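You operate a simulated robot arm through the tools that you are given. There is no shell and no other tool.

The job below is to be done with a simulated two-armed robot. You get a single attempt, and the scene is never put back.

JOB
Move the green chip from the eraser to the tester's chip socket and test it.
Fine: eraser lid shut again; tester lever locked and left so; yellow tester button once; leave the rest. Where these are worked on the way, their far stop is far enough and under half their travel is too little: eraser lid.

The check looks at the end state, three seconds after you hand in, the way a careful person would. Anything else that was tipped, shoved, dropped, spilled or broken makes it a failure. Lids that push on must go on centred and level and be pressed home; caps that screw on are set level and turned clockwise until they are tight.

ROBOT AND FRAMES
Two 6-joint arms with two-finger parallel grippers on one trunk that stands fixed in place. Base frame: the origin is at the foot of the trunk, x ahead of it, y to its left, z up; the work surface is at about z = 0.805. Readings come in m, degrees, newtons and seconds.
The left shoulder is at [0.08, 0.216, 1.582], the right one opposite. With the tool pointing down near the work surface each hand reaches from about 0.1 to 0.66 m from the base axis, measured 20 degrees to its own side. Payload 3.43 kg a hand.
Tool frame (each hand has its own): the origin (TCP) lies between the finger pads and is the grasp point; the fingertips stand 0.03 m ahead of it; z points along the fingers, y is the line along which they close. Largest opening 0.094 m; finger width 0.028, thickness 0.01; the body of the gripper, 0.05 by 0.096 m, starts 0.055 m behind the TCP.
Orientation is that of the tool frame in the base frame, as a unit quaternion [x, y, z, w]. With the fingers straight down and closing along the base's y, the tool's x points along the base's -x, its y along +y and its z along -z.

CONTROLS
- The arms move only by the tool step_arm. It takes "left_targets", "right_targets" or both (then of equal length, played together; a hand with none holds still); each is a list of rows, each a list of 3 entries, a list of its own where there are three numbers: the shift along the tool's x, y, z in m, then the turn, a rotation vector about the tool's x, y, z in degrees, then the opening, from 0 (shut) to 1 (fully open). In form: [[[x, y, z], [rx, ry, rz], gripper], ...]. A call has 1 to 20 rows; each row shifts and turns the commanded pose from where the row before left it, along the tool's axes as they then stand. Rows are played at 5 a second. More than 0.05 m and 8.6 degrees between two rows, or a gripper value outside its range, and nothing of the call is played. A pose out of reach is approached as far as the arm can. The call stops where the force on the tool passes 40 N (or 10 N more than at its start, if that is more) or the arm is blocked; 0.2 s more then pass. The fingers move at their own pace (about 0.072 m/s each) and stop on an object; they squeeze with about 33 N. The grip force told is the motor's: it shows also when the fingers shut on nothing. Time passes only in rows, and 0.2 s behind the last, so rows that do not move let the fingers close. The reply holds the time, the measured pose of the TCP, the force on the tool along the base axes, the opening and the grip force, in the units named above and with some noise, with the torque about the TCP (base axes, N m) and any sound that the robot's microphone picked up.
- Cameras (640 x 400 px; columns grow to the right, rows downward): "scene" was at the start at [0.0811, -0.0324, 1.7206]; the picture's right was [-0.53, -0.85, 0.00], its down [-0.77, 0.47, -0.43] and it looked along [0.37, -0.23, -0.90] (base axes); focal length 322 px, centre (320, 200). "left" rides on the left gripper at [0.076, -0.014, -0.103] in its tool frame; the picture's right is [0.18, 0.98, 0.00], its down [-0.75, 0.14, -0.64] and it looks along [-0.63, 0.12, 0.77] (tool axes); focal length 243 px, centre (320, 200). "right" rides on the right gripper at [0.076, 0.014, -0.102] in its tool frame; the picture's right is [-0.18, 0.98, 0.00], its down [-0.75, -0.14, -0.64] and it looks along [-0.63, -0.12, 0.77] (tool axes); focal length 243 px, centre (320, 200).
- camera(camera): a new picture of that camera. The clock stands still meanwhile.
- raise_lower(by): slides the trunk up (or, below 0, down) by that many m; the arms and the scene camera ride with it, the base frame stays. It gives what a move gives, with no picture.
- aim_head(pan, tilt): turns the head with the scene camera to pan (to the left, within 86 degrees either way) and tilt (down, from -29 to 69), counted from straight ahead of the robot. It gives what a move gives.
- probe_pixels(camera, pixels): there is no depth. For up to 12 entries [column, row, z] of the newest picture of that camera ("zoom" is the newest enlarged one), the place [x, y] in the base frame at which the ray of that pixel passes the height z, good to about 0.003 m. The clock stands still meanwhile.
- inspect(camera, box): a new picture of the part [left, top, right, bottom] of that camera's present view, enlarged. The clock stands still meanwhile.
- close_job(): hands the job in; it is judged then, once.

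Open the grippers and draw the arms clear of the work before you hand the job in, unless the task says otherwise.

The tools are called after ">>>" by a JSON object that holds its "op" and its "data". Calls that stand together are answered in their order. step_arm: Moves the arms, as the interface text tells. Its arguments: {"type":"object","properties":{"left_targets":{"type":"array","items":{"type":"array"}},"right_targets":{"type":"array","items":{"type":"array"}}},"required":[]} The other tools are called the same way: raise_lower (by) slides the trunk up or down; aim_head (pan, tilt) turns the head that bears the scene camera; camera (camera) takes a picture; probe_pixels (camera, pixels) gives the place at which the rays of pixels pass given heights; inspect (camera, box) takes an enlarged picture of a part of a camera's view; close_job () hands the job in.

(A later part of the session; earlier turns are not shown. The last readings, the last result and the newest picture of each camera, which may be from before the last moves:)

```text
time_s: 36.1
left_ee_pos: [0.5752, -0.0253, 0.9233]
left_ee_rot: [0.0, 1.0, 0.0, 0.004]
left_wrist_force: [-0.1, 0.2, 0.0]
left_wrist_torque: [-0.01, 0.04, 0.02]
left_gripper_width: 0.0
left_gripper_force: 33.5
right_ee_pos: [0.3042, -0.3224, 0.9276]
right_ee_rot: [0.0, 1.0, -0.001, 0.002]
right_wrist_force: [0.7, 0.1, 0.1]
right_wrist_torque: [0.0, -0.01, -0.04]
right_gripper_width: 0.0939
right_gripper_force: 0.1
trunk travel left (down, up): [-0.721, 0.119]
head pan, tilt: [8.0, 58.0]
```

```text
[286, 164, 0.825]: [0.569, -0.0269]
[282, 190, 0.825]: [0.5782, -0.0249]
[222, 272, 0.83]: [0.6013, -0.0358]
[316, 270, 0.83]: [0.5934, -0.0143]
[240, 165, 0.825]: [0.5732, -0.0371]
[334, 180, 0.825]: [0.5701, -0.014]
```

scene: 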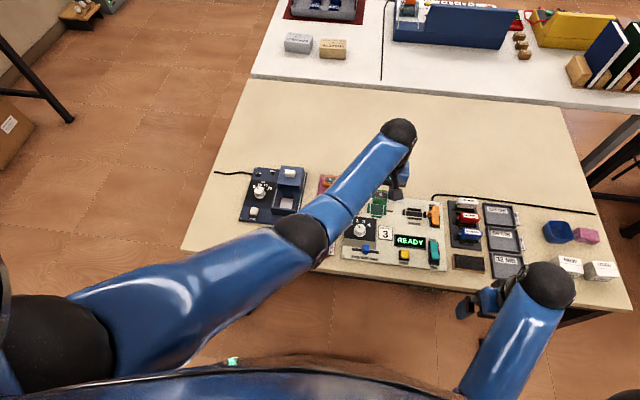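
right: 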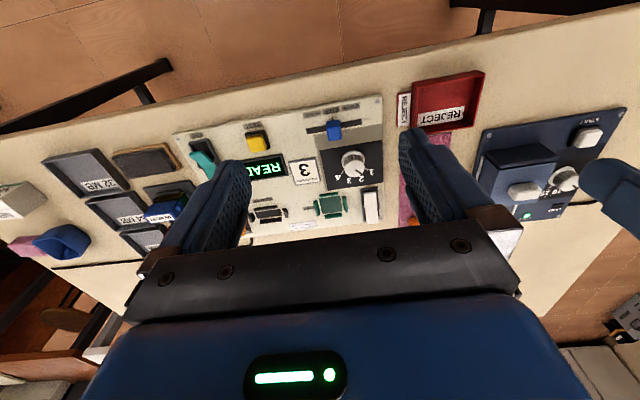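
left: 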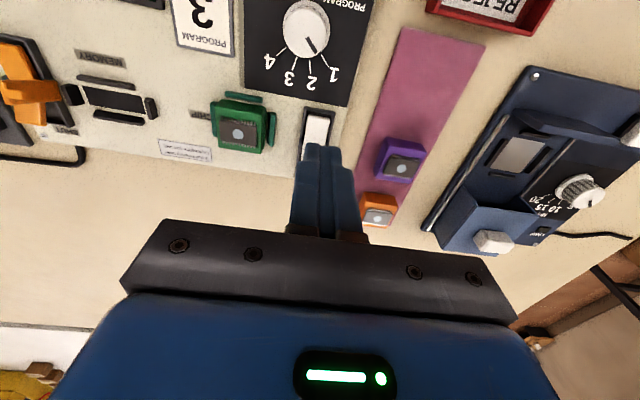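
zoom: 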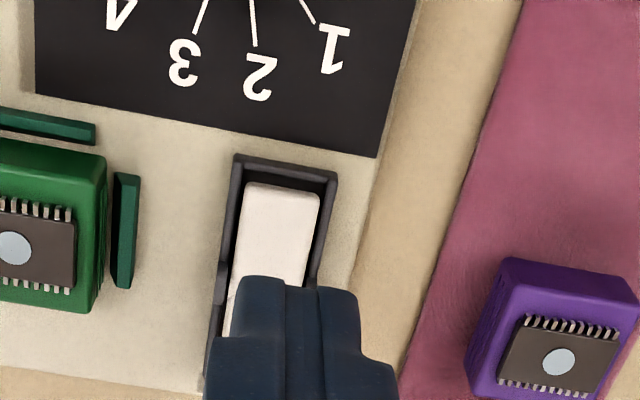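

The rocker's pivot is at x about 0.597, it runs about 0.575–0.62, and its y is about -0.0255. I tilt the closed fingers about 14° so that only the near edge of the tip presses. Then I move it above the far LOCK end (x about 0.617).

>>> {"op": "step_arm", "data": {"left_targets": [[[0, 0, 0], [0, -7.2, 0], 0.0], [[0, 0, 0], [0, -7.2, 0], 0.0], [[-0.0459, 0, 0.0123], [0, 0, 0], 0.0], [[0.0052, 0, 0.0193], [0, 0, 0], 0.0], [[0, 0, 0], [0, 0, 0], 0.0]]}}

>>> {"op": "camera", "data": {"camera": "left"}}

>>> {"op": "inspect", "data": {"camera": "left", "box": [250, 60, 400, 190]}}

>>> {"op": "inspect", "data": {"camera": "scene", "box": [340, 180, 400, 220]}}

```text
time_s: 37.3
left_ee_pos: [0.6193, -0.0244, 0.9044]
left_ee_rot: [-0.001, 0.992, 0.0, 0.129]
left_wrist_force: [0.2, -0.5, -0.3]
left_wrist_torque: [-0.01, 0.0, 0.01]
left_gripper_width: 0.0001
left_gripper_force: 33.5
right_ee_pos: [0.3029, -0.3219, 0.9286]
right_ee_rot: [0.001, 1.0, 0.0, 0.002]
right_wrist_force: [0.6, -0.2, -0.7]
right_wrist_torque: [-0.03, -0.01, 0.0]
right_gripper_width: 0.094
right_gripper_force: 0.1
trunk travel left (down, up): [-0.721, 0.119]
head pan, tilt: [8.0, 58.0]
```

```text
taken
```

left: 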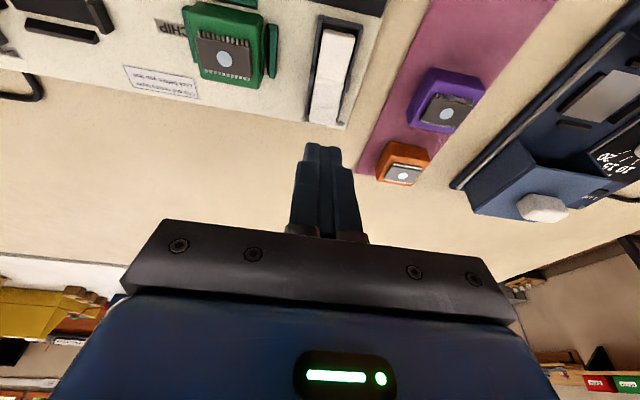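

```text
3.08 times, centred on (325, 125) of left
```

zoom: 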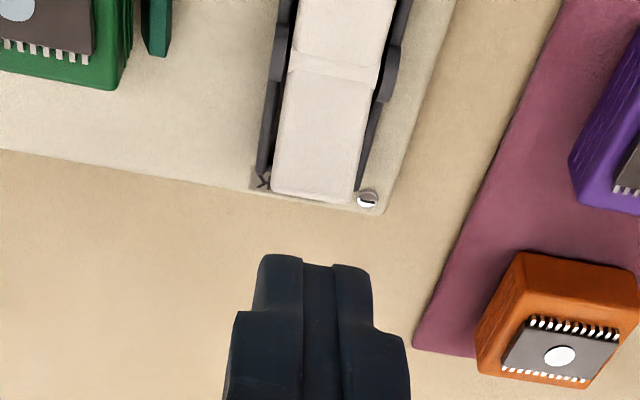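

```text
10.00 times, centred on (370, 200) of scene
```

zoom: 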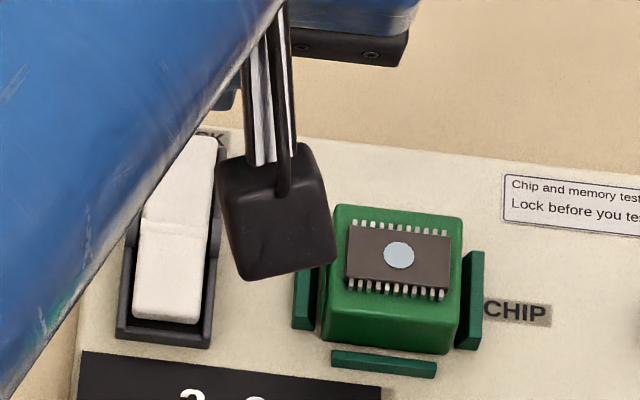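

The rocker's raised far end shows at zoom (312,195), fold line at (335,68). I probe both.

>>> {"op": "inspect", "data": {"camera": "left", "box": [250, 60, 400, 190]}}

>>> {"op": "probe_pixels", "data": {"camera": "zoom", "pixels": [[312, 196, 0.83], [312, 196, 0.84], [312, 196, 0.85], [335, 68, 0.83], [335, 68, 0.835], [262, 175, 0.82], [362, 190, 0.82], [368, 200, 0.82], [340, 10, 0.825]]}}

```text
3.08 times, centred on (325, 125) of left
```

zoom: 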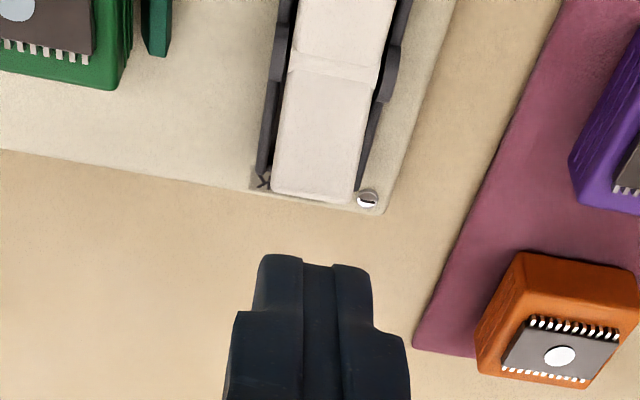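

```text
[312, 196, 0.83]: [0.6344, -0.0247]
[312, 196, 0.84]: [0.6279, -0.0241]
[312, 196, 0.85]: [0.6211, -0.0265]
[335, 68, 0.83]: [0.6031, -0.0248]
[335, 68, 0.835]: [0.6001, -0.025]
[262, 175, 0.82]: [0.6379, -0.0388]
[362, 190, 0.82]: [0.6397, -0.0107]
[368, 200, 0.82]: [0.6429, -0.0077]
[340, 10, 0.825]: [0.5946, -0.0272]
```

The far end is at about x 0.627, z 0.841, with the fold at x 0.601. I move to press at x about 0.62 and come down to just above it.

>>> {"op": "step_arm", "data": {"left_targets": [[[0.0003, -0.0006, 0.0258], [0, 0, 0], 0.0], [[0, 0, 0], [0, 0, 0], 0.0]]}}

>>> {"op": "inspect", "data": {"camera": "left", "box": [250, 60, 400, 190]}}

```text
time_s: 37.9
left_ee_pos: [0.6292, -0.0275, 0.8774]
left_ee_rot: [-0.001, 0.992, 0.0, 0.129]
left_wrist_force: [-0.5, -0.1, 0.1]
left_wrist_torque: [-0.02, 0.04, 0.02]
left_gripper_width: 0.0
left_gripper_force: 33.1
right_ee_pos: [0.3042, -0.3235, 0.9269]
right_ee_rot: [0.0, 1.0, -0.001, 0.002]
right_wrist_force: [0.5, -0.6, 0.0]
right_wrist_torque: [0.02, 0.04, 0.01]
right_gripper_width: 0.0943
right_gripper_force: 0.1
trunk travel left (down, up): [-0.721, 0.119]
head pan, tilt: [8.0, 58.0]
```

```text
3.08 times, centred on (325, 125) of left
```

zoom: 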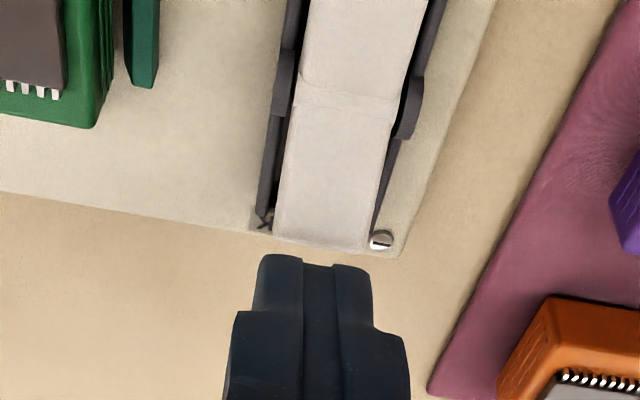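

The fingertip's near edge (zoom row 255) lies slightly beyond the rocker's far end (row 242), so it would miss. I move 8 mm back toward −x so it lands about 5 mm inside the end.

>>> {"op": "step_arm", "data": {"left_targets": [[[0.0077, 0.001, -0.0021], [0, 0, 0], 0.0], [[0, 0, 0], [0, 0, 0], 0.0]]}}

>>> {"op": "inspect", "data": {"camera": "left", "box": [250, 60, 400, 190]}}

>>> {"op": "inspect", "data": {"camera": "scene", "box": [340, 180, 400, 220]}}

```text
time_s: 38.5
left_ee_pos: [0.6213, -0.0254, 0.8758]
left_ee_rot: [0.0, 0.992, 0.0, 0.128]
left_wrist_force: [-0.3, -0.7, 0.0]
left_wrist_torque: [0.01, -0.02, 0.01]
left_gripper_width: 0.0002
left_gripper_force: 32.4
right_ee_pos: [0.3035, -0.3228, 0.9281]
right_ee_rot: [0.0, 1.0, -0.002, 0.002]
right_wrist_force: [0.1, -0.6, -0.2]
right_wrist_torque: [0.02, 0.0, 0.02]
right_gripper_width: 0.094
right_gripper_force: 0.0
trunk travel left (down, up): [-0.721, 0.119]
head pan, tilt: [8.0, 58.0]
```

```text
3.08 times, centred on (325, 125) of left
```

zoom: 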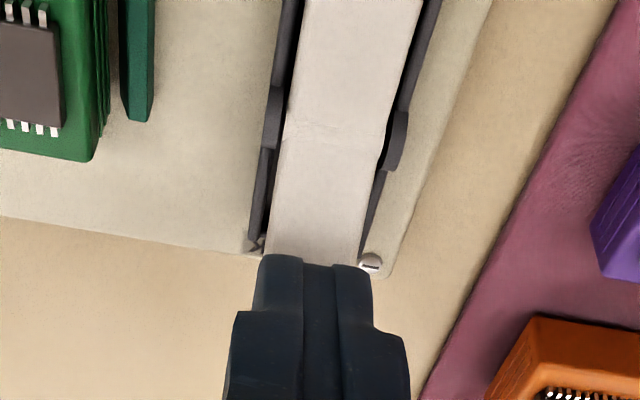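

```text
10.00 times, centred on (370, 200) of scene
```

zoom: 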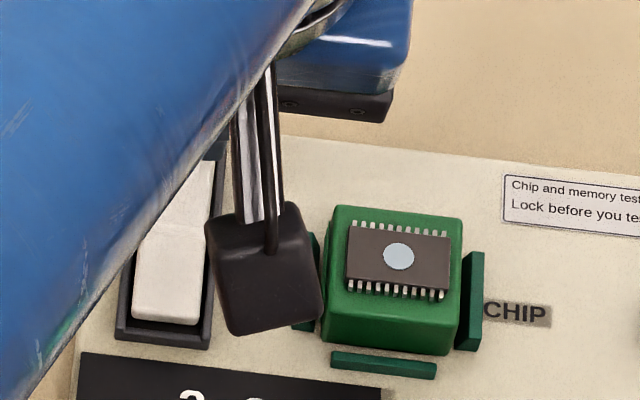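

The fingertip now covers the far end of the rocker. I press down in 3 mm rows and watch the force.

>>> {"op": "step_arm", "data": {"left_targets": [[[0.0008, 0, 0.0029], [0, 0, 0], 0.0], [[0.0008, 0, 0.0029], [0, 0, 0], 0.0], [[0, 0, 0], [0, 0, 0], 0.0]]}}

>>> {"op": "inspect", "data": {"camera": "left", "box": [250, 60, 400, 190]}}

```text
time_s: 39.3
left_ee_pos: [0.6215, -0.0254, 0.8714]
left_ee_rot: [-0.001, 0.992, 0.0, 0.129]
left_wrist_force: [0.5, 0.2, -0.1]
left_wrist_torque: [-0.01, -0.01, 0.0]
left_gripper_width: 0.0
left_gripper_force: 33.2
right_ee_pos: [0.3037, -0.3221, 0.9274]
right_ee_rot: [0.001, 1.0, -0.001, 0.002]
right_wrist_force: [0.0, -0.2, 0.2]
right_wrist_torque: [-0.02, 0.02, 0.0]
right_gripper_width: 0.0939
right_gripper_force: 0.1
trunk travel left (down, up): [-0.721, 0.119]
head pan, tilt: [8.0, 58.0]
```

```text
3.08 times, centred on (325, 125) of left
```

zoom: 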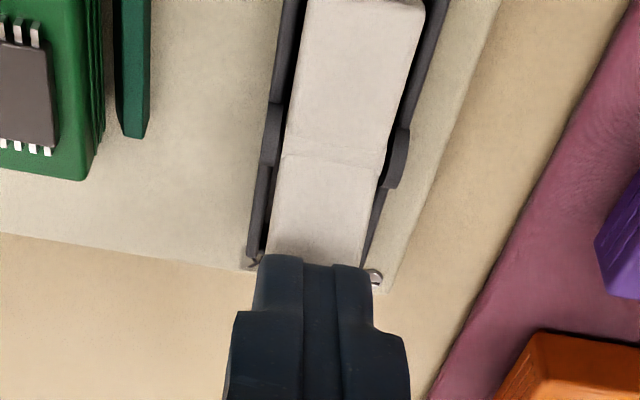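

No contact yet at TCP z 0.8714. I continue down in 2 mm rows.

>>> {"op": "step_arm", "data": {"left_targets": [[[0.0005, 0, 0.0019], [0, 0, 0], 0.0], [[0.0005, 0, 0.0019], [0, 0, 0], 0.0], [[0, 0, 0], [0, 0, 0], 0.0]]}}

>>> {"op": "inspect", "data": {"camera": "left", "box": [250, 60, 400, 190]}}

```text
time_s: 40.1
left_ee_pos: [0.62, -0.0253, 0.8674]
left_ee_rot: [-0.001, 0.992, 0.0, 0.129]
left_wrist_force: [0.9, 0.6, -0.6]
left_wrist_torque: [0.0, 0.0, -0.04]
left_gripper_width: 0.0
left_gripper_force: 32.7
right_ee_pos: [0.304, -0.3222, 0.9271]
right_ee_rot: [0.0, 1.0, -0.001, 0.003]
right_wrist_force: [-0.2, 0.2, 0.2]
right_wrist_torque: [0.0, -0.03, 0.01]
right_gripper_width: 0.0937
right_gripper_force: 0.1
trunk travel left (down, up): [-0.721, 0.119]
head pan, tilt: [8.0, 58.0]
```

```text
3.08 times, centred on (325, 125) of left
```

zoom: 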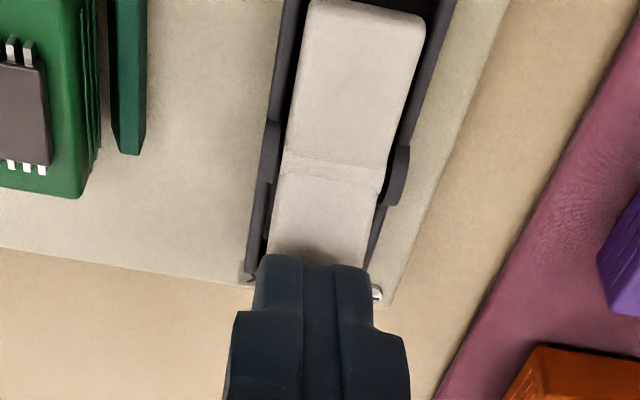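

The shadow under the fingertip is closing up. I continue 4 mm further.

>>> {"op": "step_arm", "data": {"left_targets": [[[0.0005, 0, 0.0019], [0, 0, 0], 0.0], [[0.0005, 0, 0.0019], [0, 0, 0], 0.0], [[0, 0, 0], [0, 0, 0], 0.0]]}}

>>> {"op": "inspect", "data": {"camera": "left", "box": [250, 60, 400, 190]}}

```text
time_s: 40.9
left_ee_pos: [0.6201, -0.0261, 0.8635]
left_ee_rot: [-0.001, 0.992, 0.0, 0.129]
left_wrist_force: [0.9, -0.5, 1.1]
left_wrist_torque: [0.04, -0.04, 0.02]
left_gripper_width: 0.0
left_gripper_force: 32.7
right_ee_pos: [0.3046, -0.3219, 0.9274]
right_ee_rot: [-0.001, 1.0, 0.0, 0.001]
right_wrist_force: [0.4, 0.2, 0.4]
right_wrist_torque: [0.0, 0.04, 0.01]
right_gripper_width: 0.094
right_gripper_force: 0.1
trunk travel left (down, up): [-0.721, 0.119]
head pan, tilt: [8.0, 58.0]
```

```text
3.08 times, centred on (325, 125) of left
```

zoom: 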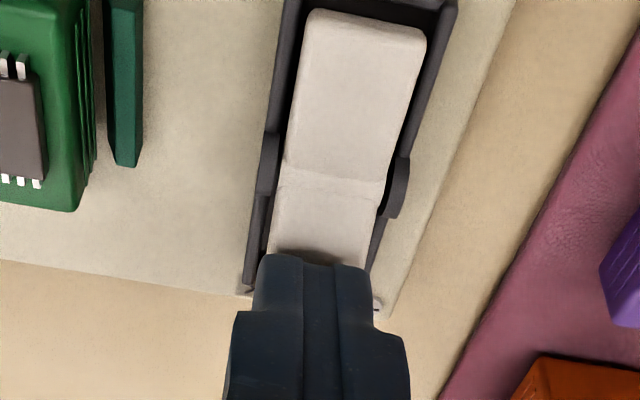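

Still only about 1 N. I continue down, in 2 mm rows.

>>> {"op": "step_arm", "data": {"left_targets": [[[0.0005, 0, 0.0019], [0, 0, 0], 0.0], [[0.0005, 0, 0.0019], [0, 0, 0], 0.0], [[0, 0, 0], [0, 0, 0], 0.0]]}}

>>> {"op": "inspect", "data": {"camera": "left", "box": [250, 60, 400, 190]}}

>>> {"op": "inspect", "data": {"camera": "scene", "box": [340, 180, 400, 220]}}

```text
time_s: 41.7
left_ee_pos: [0.6193, -0.0261, 0.8575]
left_ee_rot: [-0.001, 0.992, 0.0, 0.129]
left_wrist_force: [-0.1, 0.7, -0.1]
left_wrist_torque: [0.03, 0.02, -0.04]
left_gripper_width: 0.0001
left_gripper_force: 33.2
right_ee_pos: [0.3051, -0.3233, 0.9279]
right_ee_rot: [0.0, 1.0, -0.001, 0.002]
right_wrist_force: [-0.7, -0.6, -0.1]
right_wrist_torque: [0.02, 0.0, 0.0]
right_gripper_width: 0.094
right_gripper_force: 0.0
trunk travel left (down, up): [-0.721, 0.119]
head pan, tilt: [8.0, 58.0]
```

```text
3.08 times, centred on (325, 125) of left
```

zoom: 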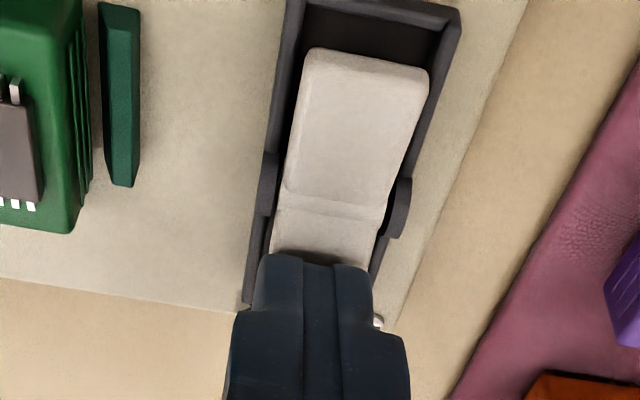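

```text
10.00 times, centred on (370, 200) of scene
```

zoom: 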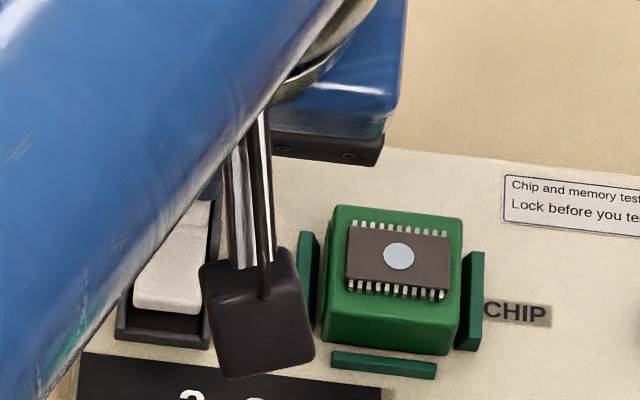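

The rocker has tipped over: its near end now stands up, with a gap at the near side of the housing in both views. I press slightly further to make sure it reaches its stop.

>>> {"op": "step_arm", "data": {"left_targets": [[[0.0005, 0, 0.0019], [0, 0, 0], 0.0], [[0.0003, 0, 0.001], [0, 0, 0], 0.0], [[0, 0, 0], [0, 0, 0], 0.0]]}}

>>> {"op": "inspect", "data": {"camera": "left", "box": [250, 60, 400, 190]}}

```text
time_s: 42.5
left_ee_pos: [0.6193, -0.0256, 0.8548]
left_ee_rot: [-0.001, 0.992, 0.0, 0.129]
left_wrist_force: [0.7, 0.1, 0.0]
left_wrist_torque: [0.01, 0.0, -0.03]
left_gripper_width: 0.0001
left_gripper_force: 32.9
right_ee_pos: [0.3036, -0.3226, 0.9277]
right_ee_rot: [-0.001, 1.0, 0.0, 0.002]
right_wrist_force: [-0.5, 0.6, 0.1]
right_wrist_torque: [0.04, 0.01, -0.01]
right_gripper_width: 0.0938
right_gripper_force: 0.0
trunk travel left (down, up): [-0.721, 0.119]
head pan, tilt: [8.0, 58.0]
```

```text
3.08 times, centred on (325, 125) of left
```

zoom: 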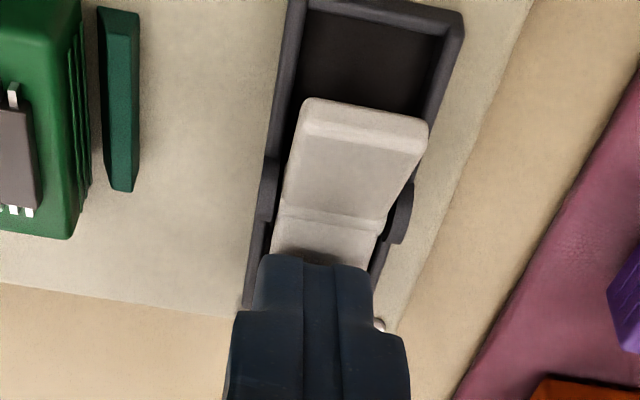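

The rocker has swung over fully with its near end up. I withdraw the hand straight up and check that it stays.

>>> {"op": "step_arm", "data": {"left_targets": [[[-0.0052, 0, -0.0193], [0, 0, 0], 0.0], [[-0.0104, 0, -0.0386], [0, 0, 0], 0.0], [[0, 0, 0], [0, 7.2, 0], 0.0], [[0, 0, 0], [0, 7.2, 0], 0.0], [[0, 0, 0], [0, 0, 0], 0.0]]}}

>>> {"op": "camera", "data": {"camera": "left"}}

>>> {"op": "inspect", "data": {"camera": "scene", "box": [330, 190, 450, 280]}}

```text
time_s: 43.7
left_ee_pos: [0.6206, -0.0246, 0.9168]
left_ee_rot: [0.0, 1.0, -0.001, 0.004]
left_wrist_force: [0.9, 0.3, -0.1]
left_wrist_torque: [-0.02, 0.02, 0.01]
left_gripper_width: 0.0
left_gripper_force: 32.7
right_ee_pos: [0.3032, -0.3225, 0.9275]
right_ee_rot: [0.0, 1.0, -0.001, 0.001]
right_wrist_force: [0.0, -0.7, 0.1]
right_wrist_torque: [-0.03, 0.0, 0.0]
right_gripper_width: 0.0937
right_gripper_force: 0.0
trunk travel left (down, up): [-0.721, 0.119]
head pan, tilt: [8.0, 58.0]
```

```text
taken
```

left: 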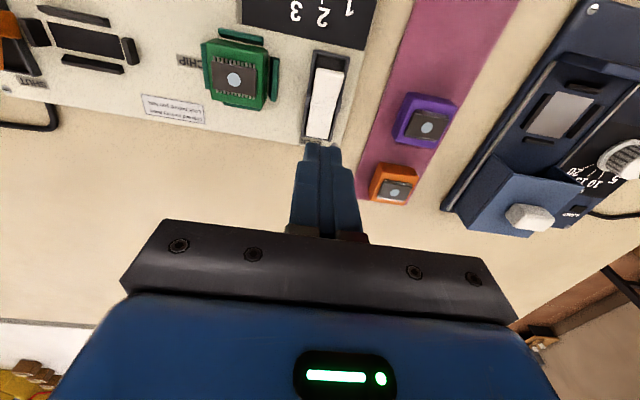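

```text
4.44 times, centred on (390, 235) of scene
```

zoom: 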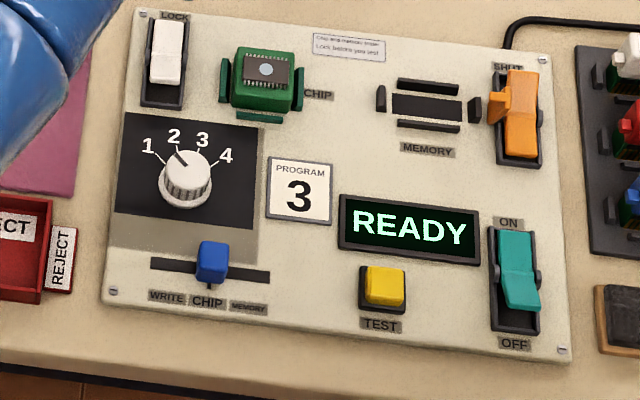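

The white rocker now shows its LOCK label with the near end up, matching the ON switch's pose. I take a close look at the chip and the TEST button before pressing.

>>> {"op": "inspect", "data": {"camera": "scene", "box": [355, 190, 405, 225]}}

>>> {"op": "inspect", "data": {"camera": "scene", "box": [380, 230, 430, 270]}}

```text
11.43 times, centred on (380, 208) of scene
```

zoom: 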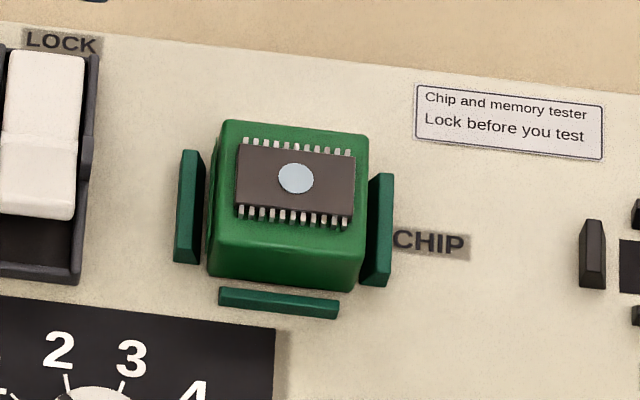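

```text
10.00 times, centred on (405, 250) of scene
```

zoom: 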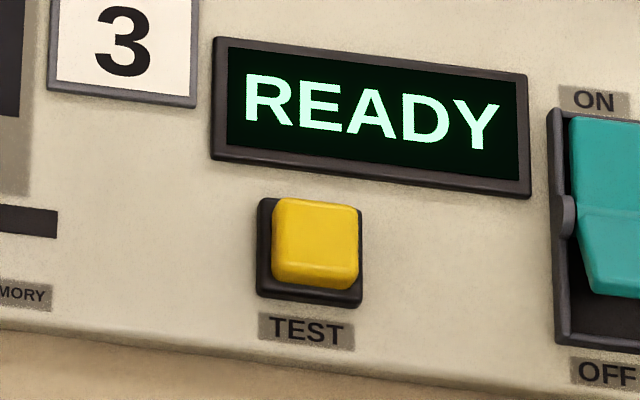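

The chip sits square between its rails. I probe the button's top and base centres.

>>> {"op": "probe_pixels", "data": {"camera": "zoom", "pixels": [[317, 238, 0.83], [317, 238, 0.835], [317, 238, 0.84], [310, 252, 0.82], [262, 300, 0.82], [360, 305, 0.82], [275, 200, 0.835], [360, 208, 0.835], [272, 270, 0.835], [355, 278, 0.835], [370, 110, 0.825], [520, 195, 0.825]]}}

```text
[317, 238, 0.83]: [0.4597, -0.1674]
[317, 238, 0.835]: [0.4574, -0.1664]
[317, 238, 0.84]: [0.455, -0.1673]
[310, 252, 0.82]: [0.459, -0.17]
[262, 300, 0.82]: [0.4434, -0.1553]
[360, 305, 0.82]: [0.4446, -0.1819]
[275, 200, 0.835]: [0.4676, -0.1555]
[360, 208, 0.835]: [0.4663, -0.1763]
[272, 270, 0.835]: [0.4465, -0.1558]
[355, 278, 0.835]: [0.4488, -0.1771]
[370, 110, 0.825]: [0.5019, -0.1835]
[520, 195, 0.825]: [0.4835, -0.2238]
```

Button centre is about (0.458,-0.167). First I close the eraser lid with the left hand: I carry it back above the knob, at about (0.668,0.181), and open the fingers.

>>> {"op": "step_arm", "data": {"left_targets": [[[-0.009, 0.041, -0.001], [0, 0, 0], 0.0], [[-0.009, 0.041, -0.001], [0, 0, 0], 0.3], [[-0.009, 0.041, -0.001], [0, 0, 0], 0.6], [[-0.009, 0.041, -0.001], [0, 0, 0], 0.65], [[-0.009, 0.041, -0.001], [0, 0, 0], 0.65], [[0, 0, 0], [0, 0, 0], 0.65]]}}

>>> {"op": "camera", "data": {"camera": "left"}}

>>> {"op": "inspect", "data": {"camera": "left", "box": [230, 60, 410, 220]}}

```text
time_s: 45.1
left_ee_pos: [0.6682, 0.1768, 0.9214]
left_ee_rot: [-0.001, 1.0, 0.0, 0.005]
left_wrist_force: [-0.4, 0.1, 1.2]
left_wrist_torque: [0.02, 0.04, 0.01]
left_gripper_width: 0.061
left_gripper_force: 0.1
right_ee_pos: [0.3029, -0.3239, 0.9274]
right_ee_rot: [-0.001, 1.0, -0.002, 0.003]
right_wrist_force: [0.2, 0.1, 0.6]
right_wrist_torque: [0.03, -0.02, 0.01]
right_gripper_width: 0.0939
right_gripper_force: 0.0
trunk travel left (down, up): [-0.721, 0.119]
head pan, tilt: [8.0, 58.0]
```

```text
taken
```

left: 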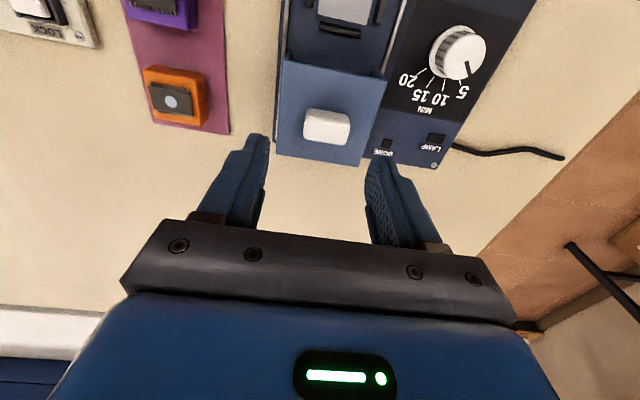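

```text
2.50 times, centred on (320, 140) of left
```

zoom: 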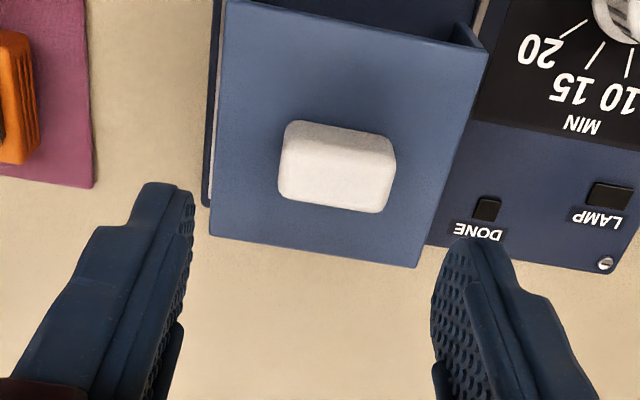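

The knob computes to about (0.6635,0.181). I centre on it, descend to TCP about 0.879 (just above where the tips touched the lid before) and grip.

>>> {"op": "step_arm", "data": {"left_targets": [[[0.004, 0.004, 0.015], [0, 0, 0], 0.65], [[0, 0, 0.015], [0, 0, 0], 0.65], [[0, 0, 0.012], [0, 0, 0], 0.65], [[0, 0, 0], [0, 0, 0], 0.45], [[0, 0, 0], [0, 0, 0], 0.3], [[0, 0, 0], [0, 0, 0], 0.3]]}}

>>> {"op": "camera", "data": {"camera": "left"}}

```text
time_s: 46.5
left_ee_pos: [0.6621, 0.18, 0.8787]
left_ee_rot: [0.0, 1.0, 0.0, 0.004]
left_wrist_force: [-0.3, -9.9, -2.2]
left_wrist_torque: [-0.05, -0.3, 0.0]
left_gripper_width: 0.0316
left_gripper_force: 44.9
right_ee_pos: [0.303, -0.3236, 0.9268]
right_ee_rot: [0.0, 1.0, 0.0, 0.001]
right_wrist_force: [0.9, 0.2, -0.5]
right_wrist_torque: [-0.01, -0.03, -0.05]
right_gripper_width: 0.0939
right_gripper_force: 0.0
trunk travel left (down, up): [-0.721, 0.119]
head pan, tilt: [8.0, 58.0]
```

```text
taken
```

left: 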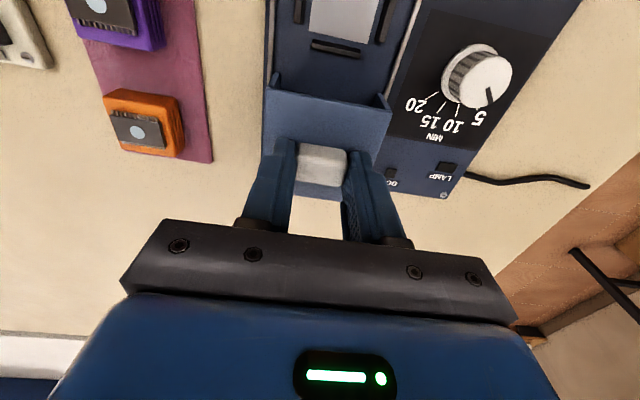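

The knob is gripped with a sideways load of about −10 N, so I relieve 3 mm in y. Then I slide the lid back toward me (−x) in 1 cm rows.

>>> {"op": "step_arm", "data": {"left_targets": [[[0, -0.003, 0], [0, 0, 0], 0.3], [[0.01, 0, 0], [0, 0, 0], 0.3], [[0.01, 0, 0], [0, 0, 0], 0.3], [[0.01, 0, 0], [0, 0, 0], 0.3], [[0.01, 0, 0], [0, 0, 0], 0.3], [[0, 0, 0], [0, 0, 0], 0.3]]}}

>>> {"op": "camera", "data": {"camera": "left"}}

```text
time_s: 47.9
left_ee_pos: [0.6206, 0.1809, 0.8805]
left_ee_rot: [-0.002, 1.0, -0.001, 0.004]
left_wrist_force: [-0.1, 2.3, 9.6]
left_wrist_torque: [0.07, 0.67, 0.02]
left_gripper_width: 0.0315
left_gripper_force: 44.9
right_ee_pos: [0.3025, -0.3229, 0.928]
right_ee_rot: [-0.001, 1.0, -0.001, 0.001]
right_wrist_force: [-1.3, 0.9, 0.6]
right_wrist_torque: [0.0, -0.01, 0.01]
right_gripper_width: 0.0941
right_gripper_force: 0.1
trunk travel left (down, up): [-0.721, 0.119]
head pan, tilt: [8.0, 58.0]
```

```text
taken
```

left: 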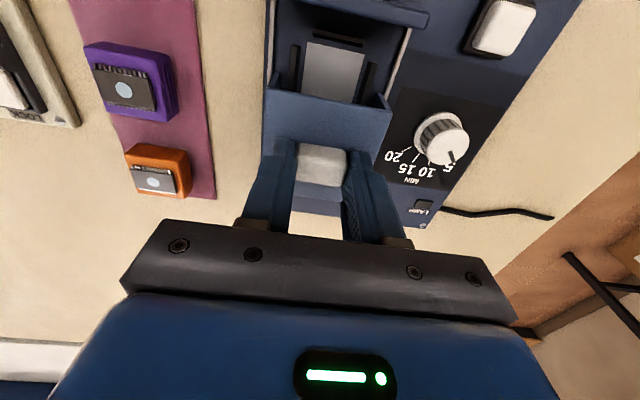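

The lid slides along. There is a slight downward press (9.6 N), so I ease up 1 mm and continue sliding toward the near stop.

>>> {"op": "step_arm", "data": {"left_targets": [[[0.008, 0, -0.001], [0, 0, 0], 0.3], [[0.008, 0, 0], [0, 0, 0], 0.3], [[0.005, 0, 0], [0, 0, 0], 0.3], [[0, 0, 0], [0, 0, 0], 0.3]]}}

>>> {"op": "inspect", "data": {"camera": "left", "box": [230, 20, 410, 200]}}

```text
time_s: 48.9
left_ee_pos: [0.6013, 0.1801, 0.8796]
left_ee_rot: [-0.001, 1.0, 0.0, 0.004]
left_wrist_force: [0.3, 4.4, 0.7]
left_wrist_torque: [0.2, -1.21, 0.17]
left_gripper_width: 0.0314
left_gripper_force: 45.2
right_ee_pos: [0.3044, -0.3221, 0.926]
right_ee_rot: [-0.001, 1.0, -0.001, 0.002]
right_wrist_force: [0.6, -1.1, -0.2]
right_wrist_torque: [0.01, 0.01, 0.0]
right_gripper_width: 0.0938
right_gripper_force: 0.0
trunk travel left (down, up): [-0.721, 0.119]
head pan, tilt: [8.0, 58.0]
```

```text
2.22 times, centred on (320, 110) of left
```

zoom: 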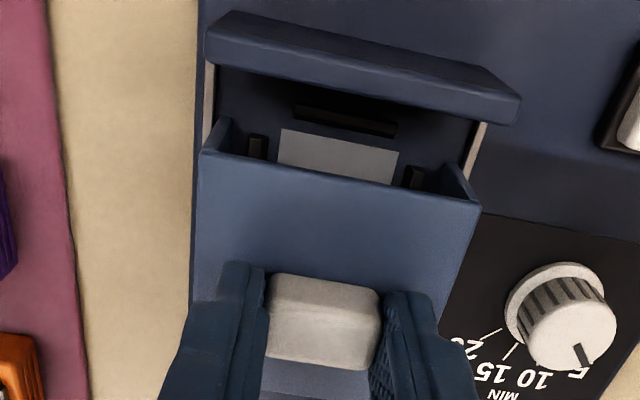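

A gap to the near stop bar still shows the nest, so I keep sliding in small rows, watching for the stop.

>>> {"op": "step_arm", "data": {"left_targets": [[[0.008, 0, 0], [0, 0, 0], 0.3], [[0.005, 0, 0], [0, 0, 0], 0.3], [[0, 0, 0], [0, 0, 0], 0.3]]}}

>>> {"op": "inspect", "data": {"camera": "left", "box": [230, 20, 410, 200]}}

```text
time_s: 49.7
left_ee_pos: [0.5866, 0.1796, 0.8804]
left_ee_rot: [0.0, 1.0, -0.001, 0.004]
left_wrist_force: [-0.5, 3.9, 0.2]
left_wrist_torque: [0.13, -0.74, -0.04]
left_gripper_width: 0.0316
left_gripper_force: 44.6
right_ee_pos: [0.3041, -0.3211, 0.9284]
right_ee_rot: [0.0, 1.0, -0.001, 0.001]
right_wrist_force: [0.5, -0.3, -0.2]
right_wrist_torque: [-0.03, -0.01, -0.01]
right_gripper_width: 0.0942
right_gripper_force: 0.0
trunk travel left (down, up): [-0.721, 0.119]
head pan, tilt: [8.0, 58.0]
```

```text
2.22 times, centred on (320, 110) of left
```

zoom: 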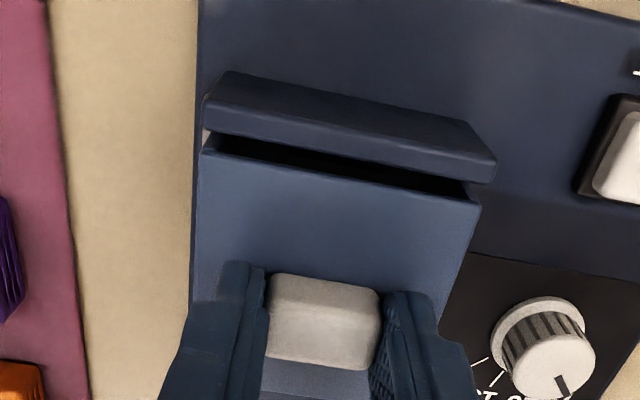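

Only a narrow gap is left (about 4 mm). I go on in 2 mm rows until it stops.

>>> {"op": "step_arm", "data": {"left_targets": [[[0.002, 0, 0], [0, 0, 0], 0.3], [[0.002, 0, 0], [0, 0, 0], 0.3], [[0, 0, 0], [0, 0, 0], 0.3]]}}

>>> {"op": "inspect", "data": {"camera": "left", "box": [230, 20, 410, 200]}}

```text
time_s: 50.5
left_ee_pos: [0.5828, 0.1811, 0.8795]
left_ee_rot: [-0.001, 1.0, -0.001, 0.004]
left_wrist_force: [1.9, -0.5, 2.7]
left_wrist_torque: [-0.03, 0.86, 0.11]
left_gripper_width: 0.0315
left_gripper_force: 45.2
right_ee_pos: [0.3031, -0.3229, 0.9272]
right_ee_rot: [0.0, 1.0, -0.001, 0.001]
right_wrist_force: [0.6, 0.8, -0.3]
right_wrist_torque: [-0.03, 0.0, 0.0]
right_gripper_width: 0.0939
right_gripper_force: 0.0
trunk travel left (down, up): [-0.721, 0.119]
head pan, tilt: [8.0, 58.0]
```

```text
2.22 times, centred on (320, 110) of left
```

zoom: 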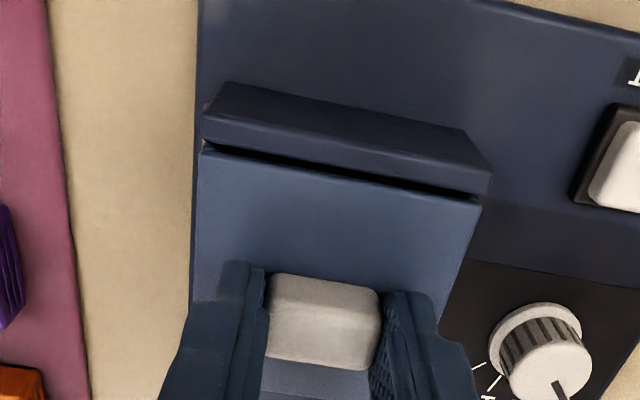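

The gap is now a thin dark line, and Fx shows 1.9 N. I push 2 mm more to make sure it is at its stop.

>>> {"op": "step_arm", "data": {"left_targets": [[[0.0015, 0, 0], [0, 0, 0], 0.3], [[0.0015, 0, 0], [0, 0, 0], 0.3], [[0, 0, 0], [0, 0, 0], 0.3]]}}

>>> {"op": "inspect", "data": {"camera": "left", "box": [230, 20, 410, 200]}}

```text
time_s: 51.3
left_ee_pos: [0.5828, 0.1802, 0.8802]
left_ee_rot: [0.0, 1.0, 0.0, 0.005]
left_wrist_force: [14.3, 1.1, 4.5]
left_wrist_torque: [0.07, 0.18, -0.11]
left_gripper_width: 0.0316
left_gripper_force: 45.3
right_ee_pos: [0.3049, -0.321, 0.9265]
right_ee_rot: [0.0, 1.0, -0.001, 0.001]
right_wrist_force: [0.1, -0.6, -0.7]
right_wrist_torque: [0.02, 0.0, -0.01]
right_gripper_width: 0.0942
right_gripper_force: 0.1
trunk travel left (down, up): [-0.721, 0.119]
head pan, tilt: [8.0, 58.0]
```

```text
2.22 times, centred on (320, 110) of left
```

zoom: 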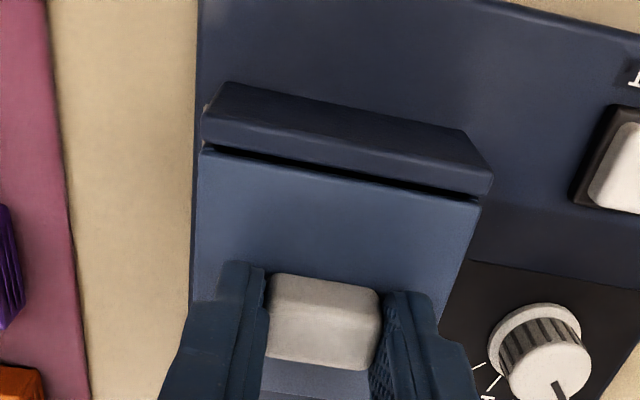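

The lid is hard against its stop (14 N, no further motion). I take off the push, open the fingers and rise, then retreat left and back.

>>> {"op": "step_arm", "data": {"left_targets": [[[-0.003, 0, 0], [0, 0, 0], 0.3], [[0, 0, 0], [0, 0, 0], 0.5], [[0, 0, 0], [0, 0, 0], 0.65], [[0, 0, -0.02], [0, 0, 0], 0.65], [[0, 0, -0.025], [0, 0, 0], 0.65], [[0.03, 0.0, 0], [0, 0, 0], 0.65], [[0, 0, 0], [0, 0, 0], 0.65]]}}

>>> {"op": "camera", "data": {"camera": "left"}}

>>> {"op": "inspect", "data": {"camera": "left", "box": [220, 60, 420, 240]}}

```text
time_s: 52.9
left_ee_pos: [0.5518, 0.1794, 0.9236]
left_ee_rot: [0.0, 1.0, 0.0, 0.004]
left_wrist_force: [-0.3, -0.7, 0.6]
left_wrist_torque: [0.02, 0.0, -0.02]
left_gripper_width: 0.0611
left_gripper_force: 0.0
right_ee_pos: [0.3034, -0.3226, 0.9277]
right_ee_rot: [0.0, 1.0, -0.002, 0.001]
right_wrist_force: [1.1, 0.2, 0.0]
right_wrist_torque: [-0.02, -0.01, -0.02]
right_gripper_width: 0.094
right_gripper_force: 0.0
trunk travel left (down, up): [-0.721, 0.119]
head pan, tilt: [8.0, 58.0]
```

```text
taken
```

left: 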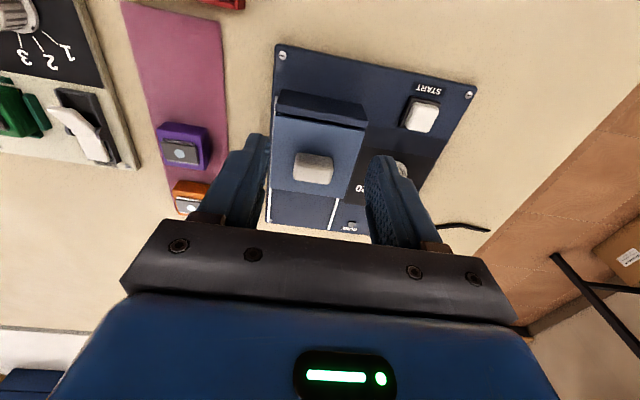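

```text
2.22 times, centred on (320, 150) of left
```

zoom: 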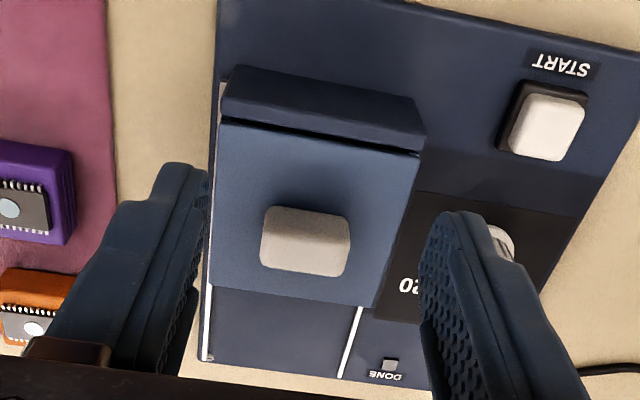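

The lid looks as it did at the start. I retreat the left hand and bring the right hand, fingers closed, above the yellow TEST button at (0.458,-0.167).

>>> {"op": "step_arm", "data": {"left_targets": [[[0.025, 0.02, 0], [0, 0, 0], 0.65], [[0.025, 0.02, 0], [0, 0, 0], 0.65], [[0.025, 0.02, 0], [0, 0, 0], 0.65], [[0.025, 0.02, 0], [0, 0, 0], 0.65], [[0, 0, 0], [0, 0, 0], 0.65], [[0, 0, 0], [0, 0, 0], 0.65]], "right_targets": [[[-0.0309, 0.0311, 0.0], [0, 0, 0], 0.5], [[-0.0309, 0.0311, 0.0], [0, 0, 0], 0.0], [[-0.0309, 0.0311, 0.0], [0, 0, 0], 0.0], [[-0.0309, 0.0311, 0.0], [0, 0, 0], 0.0], [[-0.0309, 0.0311, 0.0], [0, 0, 0], 0.0], [[0, 0, 0], [0, 0, 0], 0.0]]}}

>>> {"op": "camera", "data": {"camera": "right"}}

>>> {"op": "inspect", "data": {"camera": "right", "box": [240, 60, 420, 220]}}

>>> {"op": "camera", "data": {"camera": "scene"}}

```text
time_s: 54.3
left_ee_pos: [0.4521, 0.2615, 0.9237]
left_ee_rot: [-0.001, 1.0, 0.0, 0.004]
left_wrist_force: [-0.8, -0.3, -0.1]
left_wrist_torque: [0.01, 0.0, 0.03]
left_gripper_width: 0.061
left_gripper_force: 0.1
right_ee_pos: [0.4556, -0.1654, 0.9236]
right_ee_rot: [0.001, 1.0, -0.001, 0.001]
right_wrist_force: [0.4, -0.4, 0.7]
right_wrist_torque: [0.02, -0.03, 0.01]
right_gripper_width: 0.0
right_gripper_force: 32.6
right hand out of reach, approached as far as the arm can: row 1
trunk travel left (down, up): [-0.721, 0.119]
head pan, tilt: [8.0, 58.0]
```

```text
taken
```

right: 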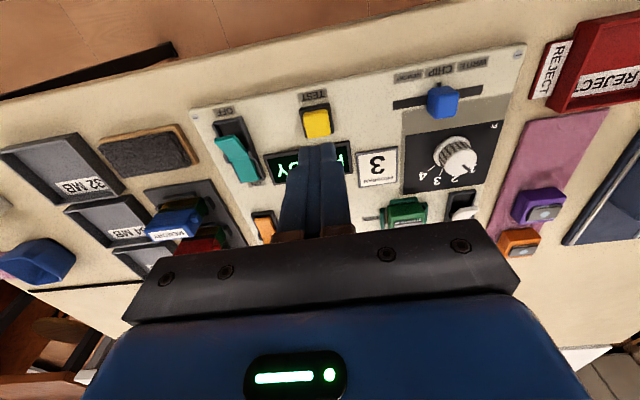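

```text
2.50 times, centred on (330, 140) of right
```

zoom: 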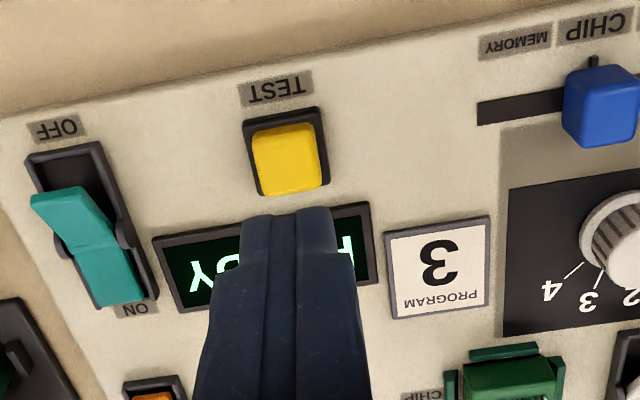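

```text
taken
```

scene: 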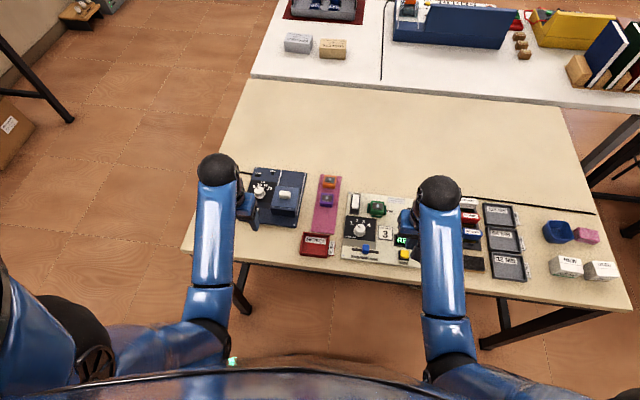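

The button centre computes to within 3 mm of the tool axis. I correct by −2.5 mm in y, lower to TCP about 0.885, and check once more.

>>> {"op": "step_arm", "data": {"right_targets": [[[-0.001, -0.0025, 0.015], [0, 0, 0], 0.0], [[0, 0, 0.015], [0, 0, 0], 0.0], [[0, 0, 0.008], [0, 0, 0], 0.0], [[0, 0, 0], [0, 0, 0], 0.0]]}}

>>> {"op": "inspect", "data": {"camera": "right", "box": [240, 60, 420, 220]}}

>>> {"op": "inspect", "data": {"camera": "scene", "box": [370, 210, 450, 275]}}

```text
time_s: 55.3
left_ee_pos: [0.4527, 0.2608, 0.9228]
left_ee_rot: [0.0, 1.0, 0.0, 0.004]
left_wrist_force: [-0.3, -0.1, 0.5]
left_wrist_torque: [-0.03, -0.02, -0.03]
left_gripper_width: 0.0611
left_gripper_force: 0.1
right_ee_pos: [0.4584, -0.1688, 0.8866]
right_ee_rot: [0.0, 1.0, 0.0, 0.001]
right_wrist_force: [-0.7, 0.2, 0.2]
right_wrist_torque: [0.02, 0.0, 0.01]
right_gripper_width: 0.0001
right_gripper_force: 33.0
trunk travel left (down, up): [-0.721, 0.119]
head pan, tilt: [8.0, 58.0]
```

```text
2.50 times, centred on (330, 140) of right
```

zoom: 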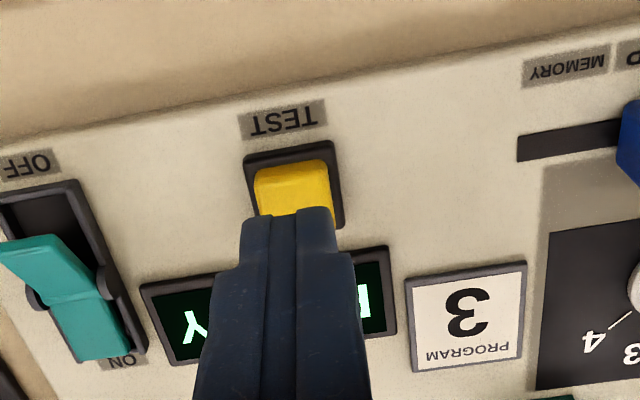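

```text
6.15 times, centred on (410, 242) of scene
```

zoom: 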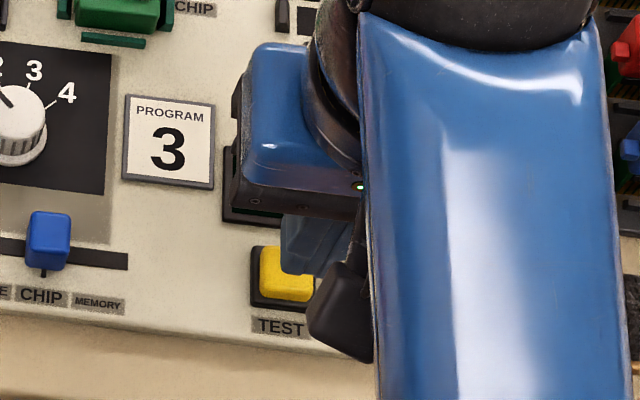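

The tool axis lands on the button centre (zoom 295,208). I go down to just above its top.

>>> {"op": "step_arm", "data": {"right_targets": [[[0, 0, 0.008], [0, 0, 0], 0.0], [[0, 0, 0.006], [0, 0, 0], 0.0], [[0, 0, 0], [0, 0, 0], 0.0]]}}

>>> {"op": "inspect", "data": {"camera": "right", "box": [240, 60, 420, 220]}}

```text
time_s: 56.1
left_ee_pos: [0.4518, 0.2616, 0.9235]
left_ee_rot: [0.0, 1.0, 0.0, 0.003]
left_wrist_force: [0.2, 0.4, 0.4]
left_wrist_torque: [0.02, 0.03, 0.0]
left_gripper_width: 0.0609
left_gripper_force: 0.0
right_ee_pos: [0.4596, -0.1696, 0.872]
right_ee_rot: [0.0, 1.0, -0.001, 0.002]
right_wrist_force: [0.7, 0.1, -0.2]
right_wrist_torque: [0.0, 0.02, 0.01]
right_gripper_width: 0.0002
right_gripper_force: 32.7
trunk travel left (down, up): [-0.721, 0.119]
head pan, tilt: [8.0, 58.0]
```

```text
2.50 times, centred on (330, 140) of right
```

zoom: 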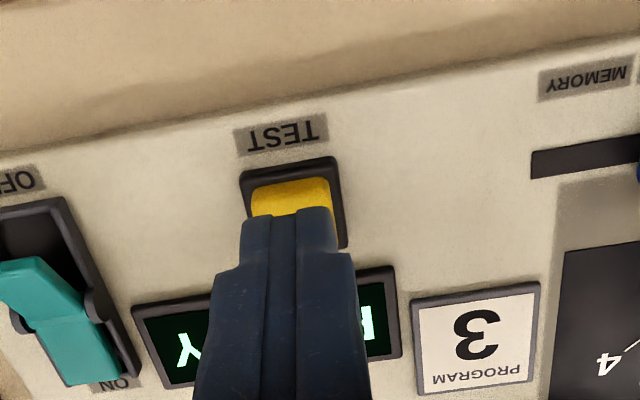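

The tip is at about 0.842, just over the button. I shift 2 mm toward −x for clearance from the display and press in 2 mm rows.

>>> {"op": "step_arm", "data": {"right_targets": [[[0.002, 0.001, 0.002], [0, 0, 0], 0.0], [[0, 0, 0.002], [0, 0, 0], 0.0], [[0, 0, 0.002], [0, 0, 0], 0.0]]}}

```text
time_s: 56.9
left_ee_pos: [0.4509, 0.2607, 0.9239]
left_ee_rot: [-0.001, 1.0, 0.0, 0.003]
left_wrist_force: [0.7, -0.9, -0.6]
left_wrist_torque: [-0.03, -0.02, 0.03]
left_gripper_width: 0.0611
left_gripper_force: 0.0
right_ee_pos: [0.4571, -0.1688, 0.8667]
right_ee_rot: [0.0, 1.0, -0.001, 0.002]
right_wrist_force: [0.8, -0.1, 0.8]
right_wrist_torque: [0.02, 0.0, -0.01]
right_gripper_width: 0.0
right_gripper_force: 33.4
trunk travel left (down, up): [-0.721, 0.119]
head pan, tilt: [8.0, 58.0]
```

No contact yet. I continue down in 1.5 mm rows.

>>> {"op": "step_arm", "data": {"right_targets": [[[0, 0, 0.0015], [0, 0, 0], 0.0], [[0, 0, 0.0015], [0, 0, 0], 0.0]]}}

>>> {"op": "inspect", "data": {"camera": "right", "box": [240, 60, 420, 220]}}

```text
time_s: 57.5
left_ee_pos: [0.4504, 0.2614, 0.9222]
left_ee_rot: [-0.001, 1.0, -0.001, 0.003]
left_wrist_force: [-0.3, 0.6, 0.4]
left_wrist_torque: [0.04, 0.03, -0.04]
left_gripper_width: 0.0611
left_gripper_force: 0.1
right_ee_pos: [0.4564, -0.1674, 0.8637]
right_ee_rot: [-0.001, 1.0, -0.001, 0.002]
right_wrist_force: [0.5, 0.5, 0.5]
right_wrist_torque: [-0.01, -0.01, 0.0]
right_gripper_width: 0.0
right_gripper_force: 32.8
trunk travel left (down, up): [-0.721, 0.119]
head pan, tilt: [8.0, 58.0]
```

```text
2.50 times, centred on (330, 140) of right
```

zoom: 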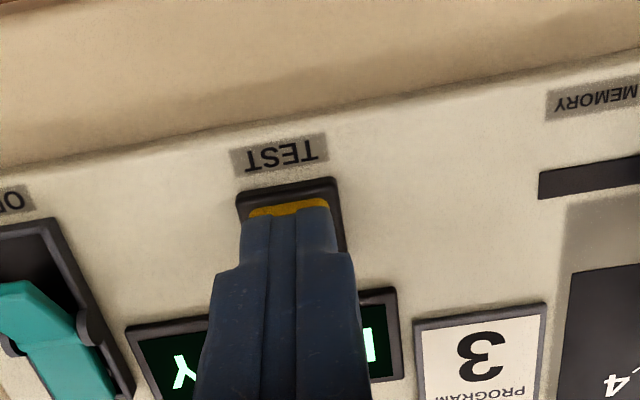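

The tip is almost on the button. I press on in 1 mm rows.

>>> {"op": "step_arm", "data": {"right_targets": [[[0, 0, 0.001], [0, 0, 0], 0.0], [[0, 0, 0.001], [0, 0, 0], 0.0]]}}

```text
time_s: 58.1
left_ee_pos: [0.4524, 0.2611, 0.9223]
left_ee_rot: [0.0, 1.0, 0.001, 0.003]
left_wrist_force: [-0.1, -0.5, -0.6]
left_wrist_torque: [0.02, -0.04, 0.0]
left_gripper_width: 0.0611
left_gripper_force: 0.0
right_ee_pos: [0.4579, -0.168, 0.8612]
right_ee_rot: [0.0, 1.0, -0.001, 0.001]
right_wrist_force: [-0.2, 0.7, -0.9]
right_wrist_torque: [0.01, -0.03, 0.01]
right_gripper_width: 0.0002
right_gripper_force: 32.7
trunk travel left (down, up): [-0.721, 0.119]
head pan, tilt: [8.0, 58.0]
```

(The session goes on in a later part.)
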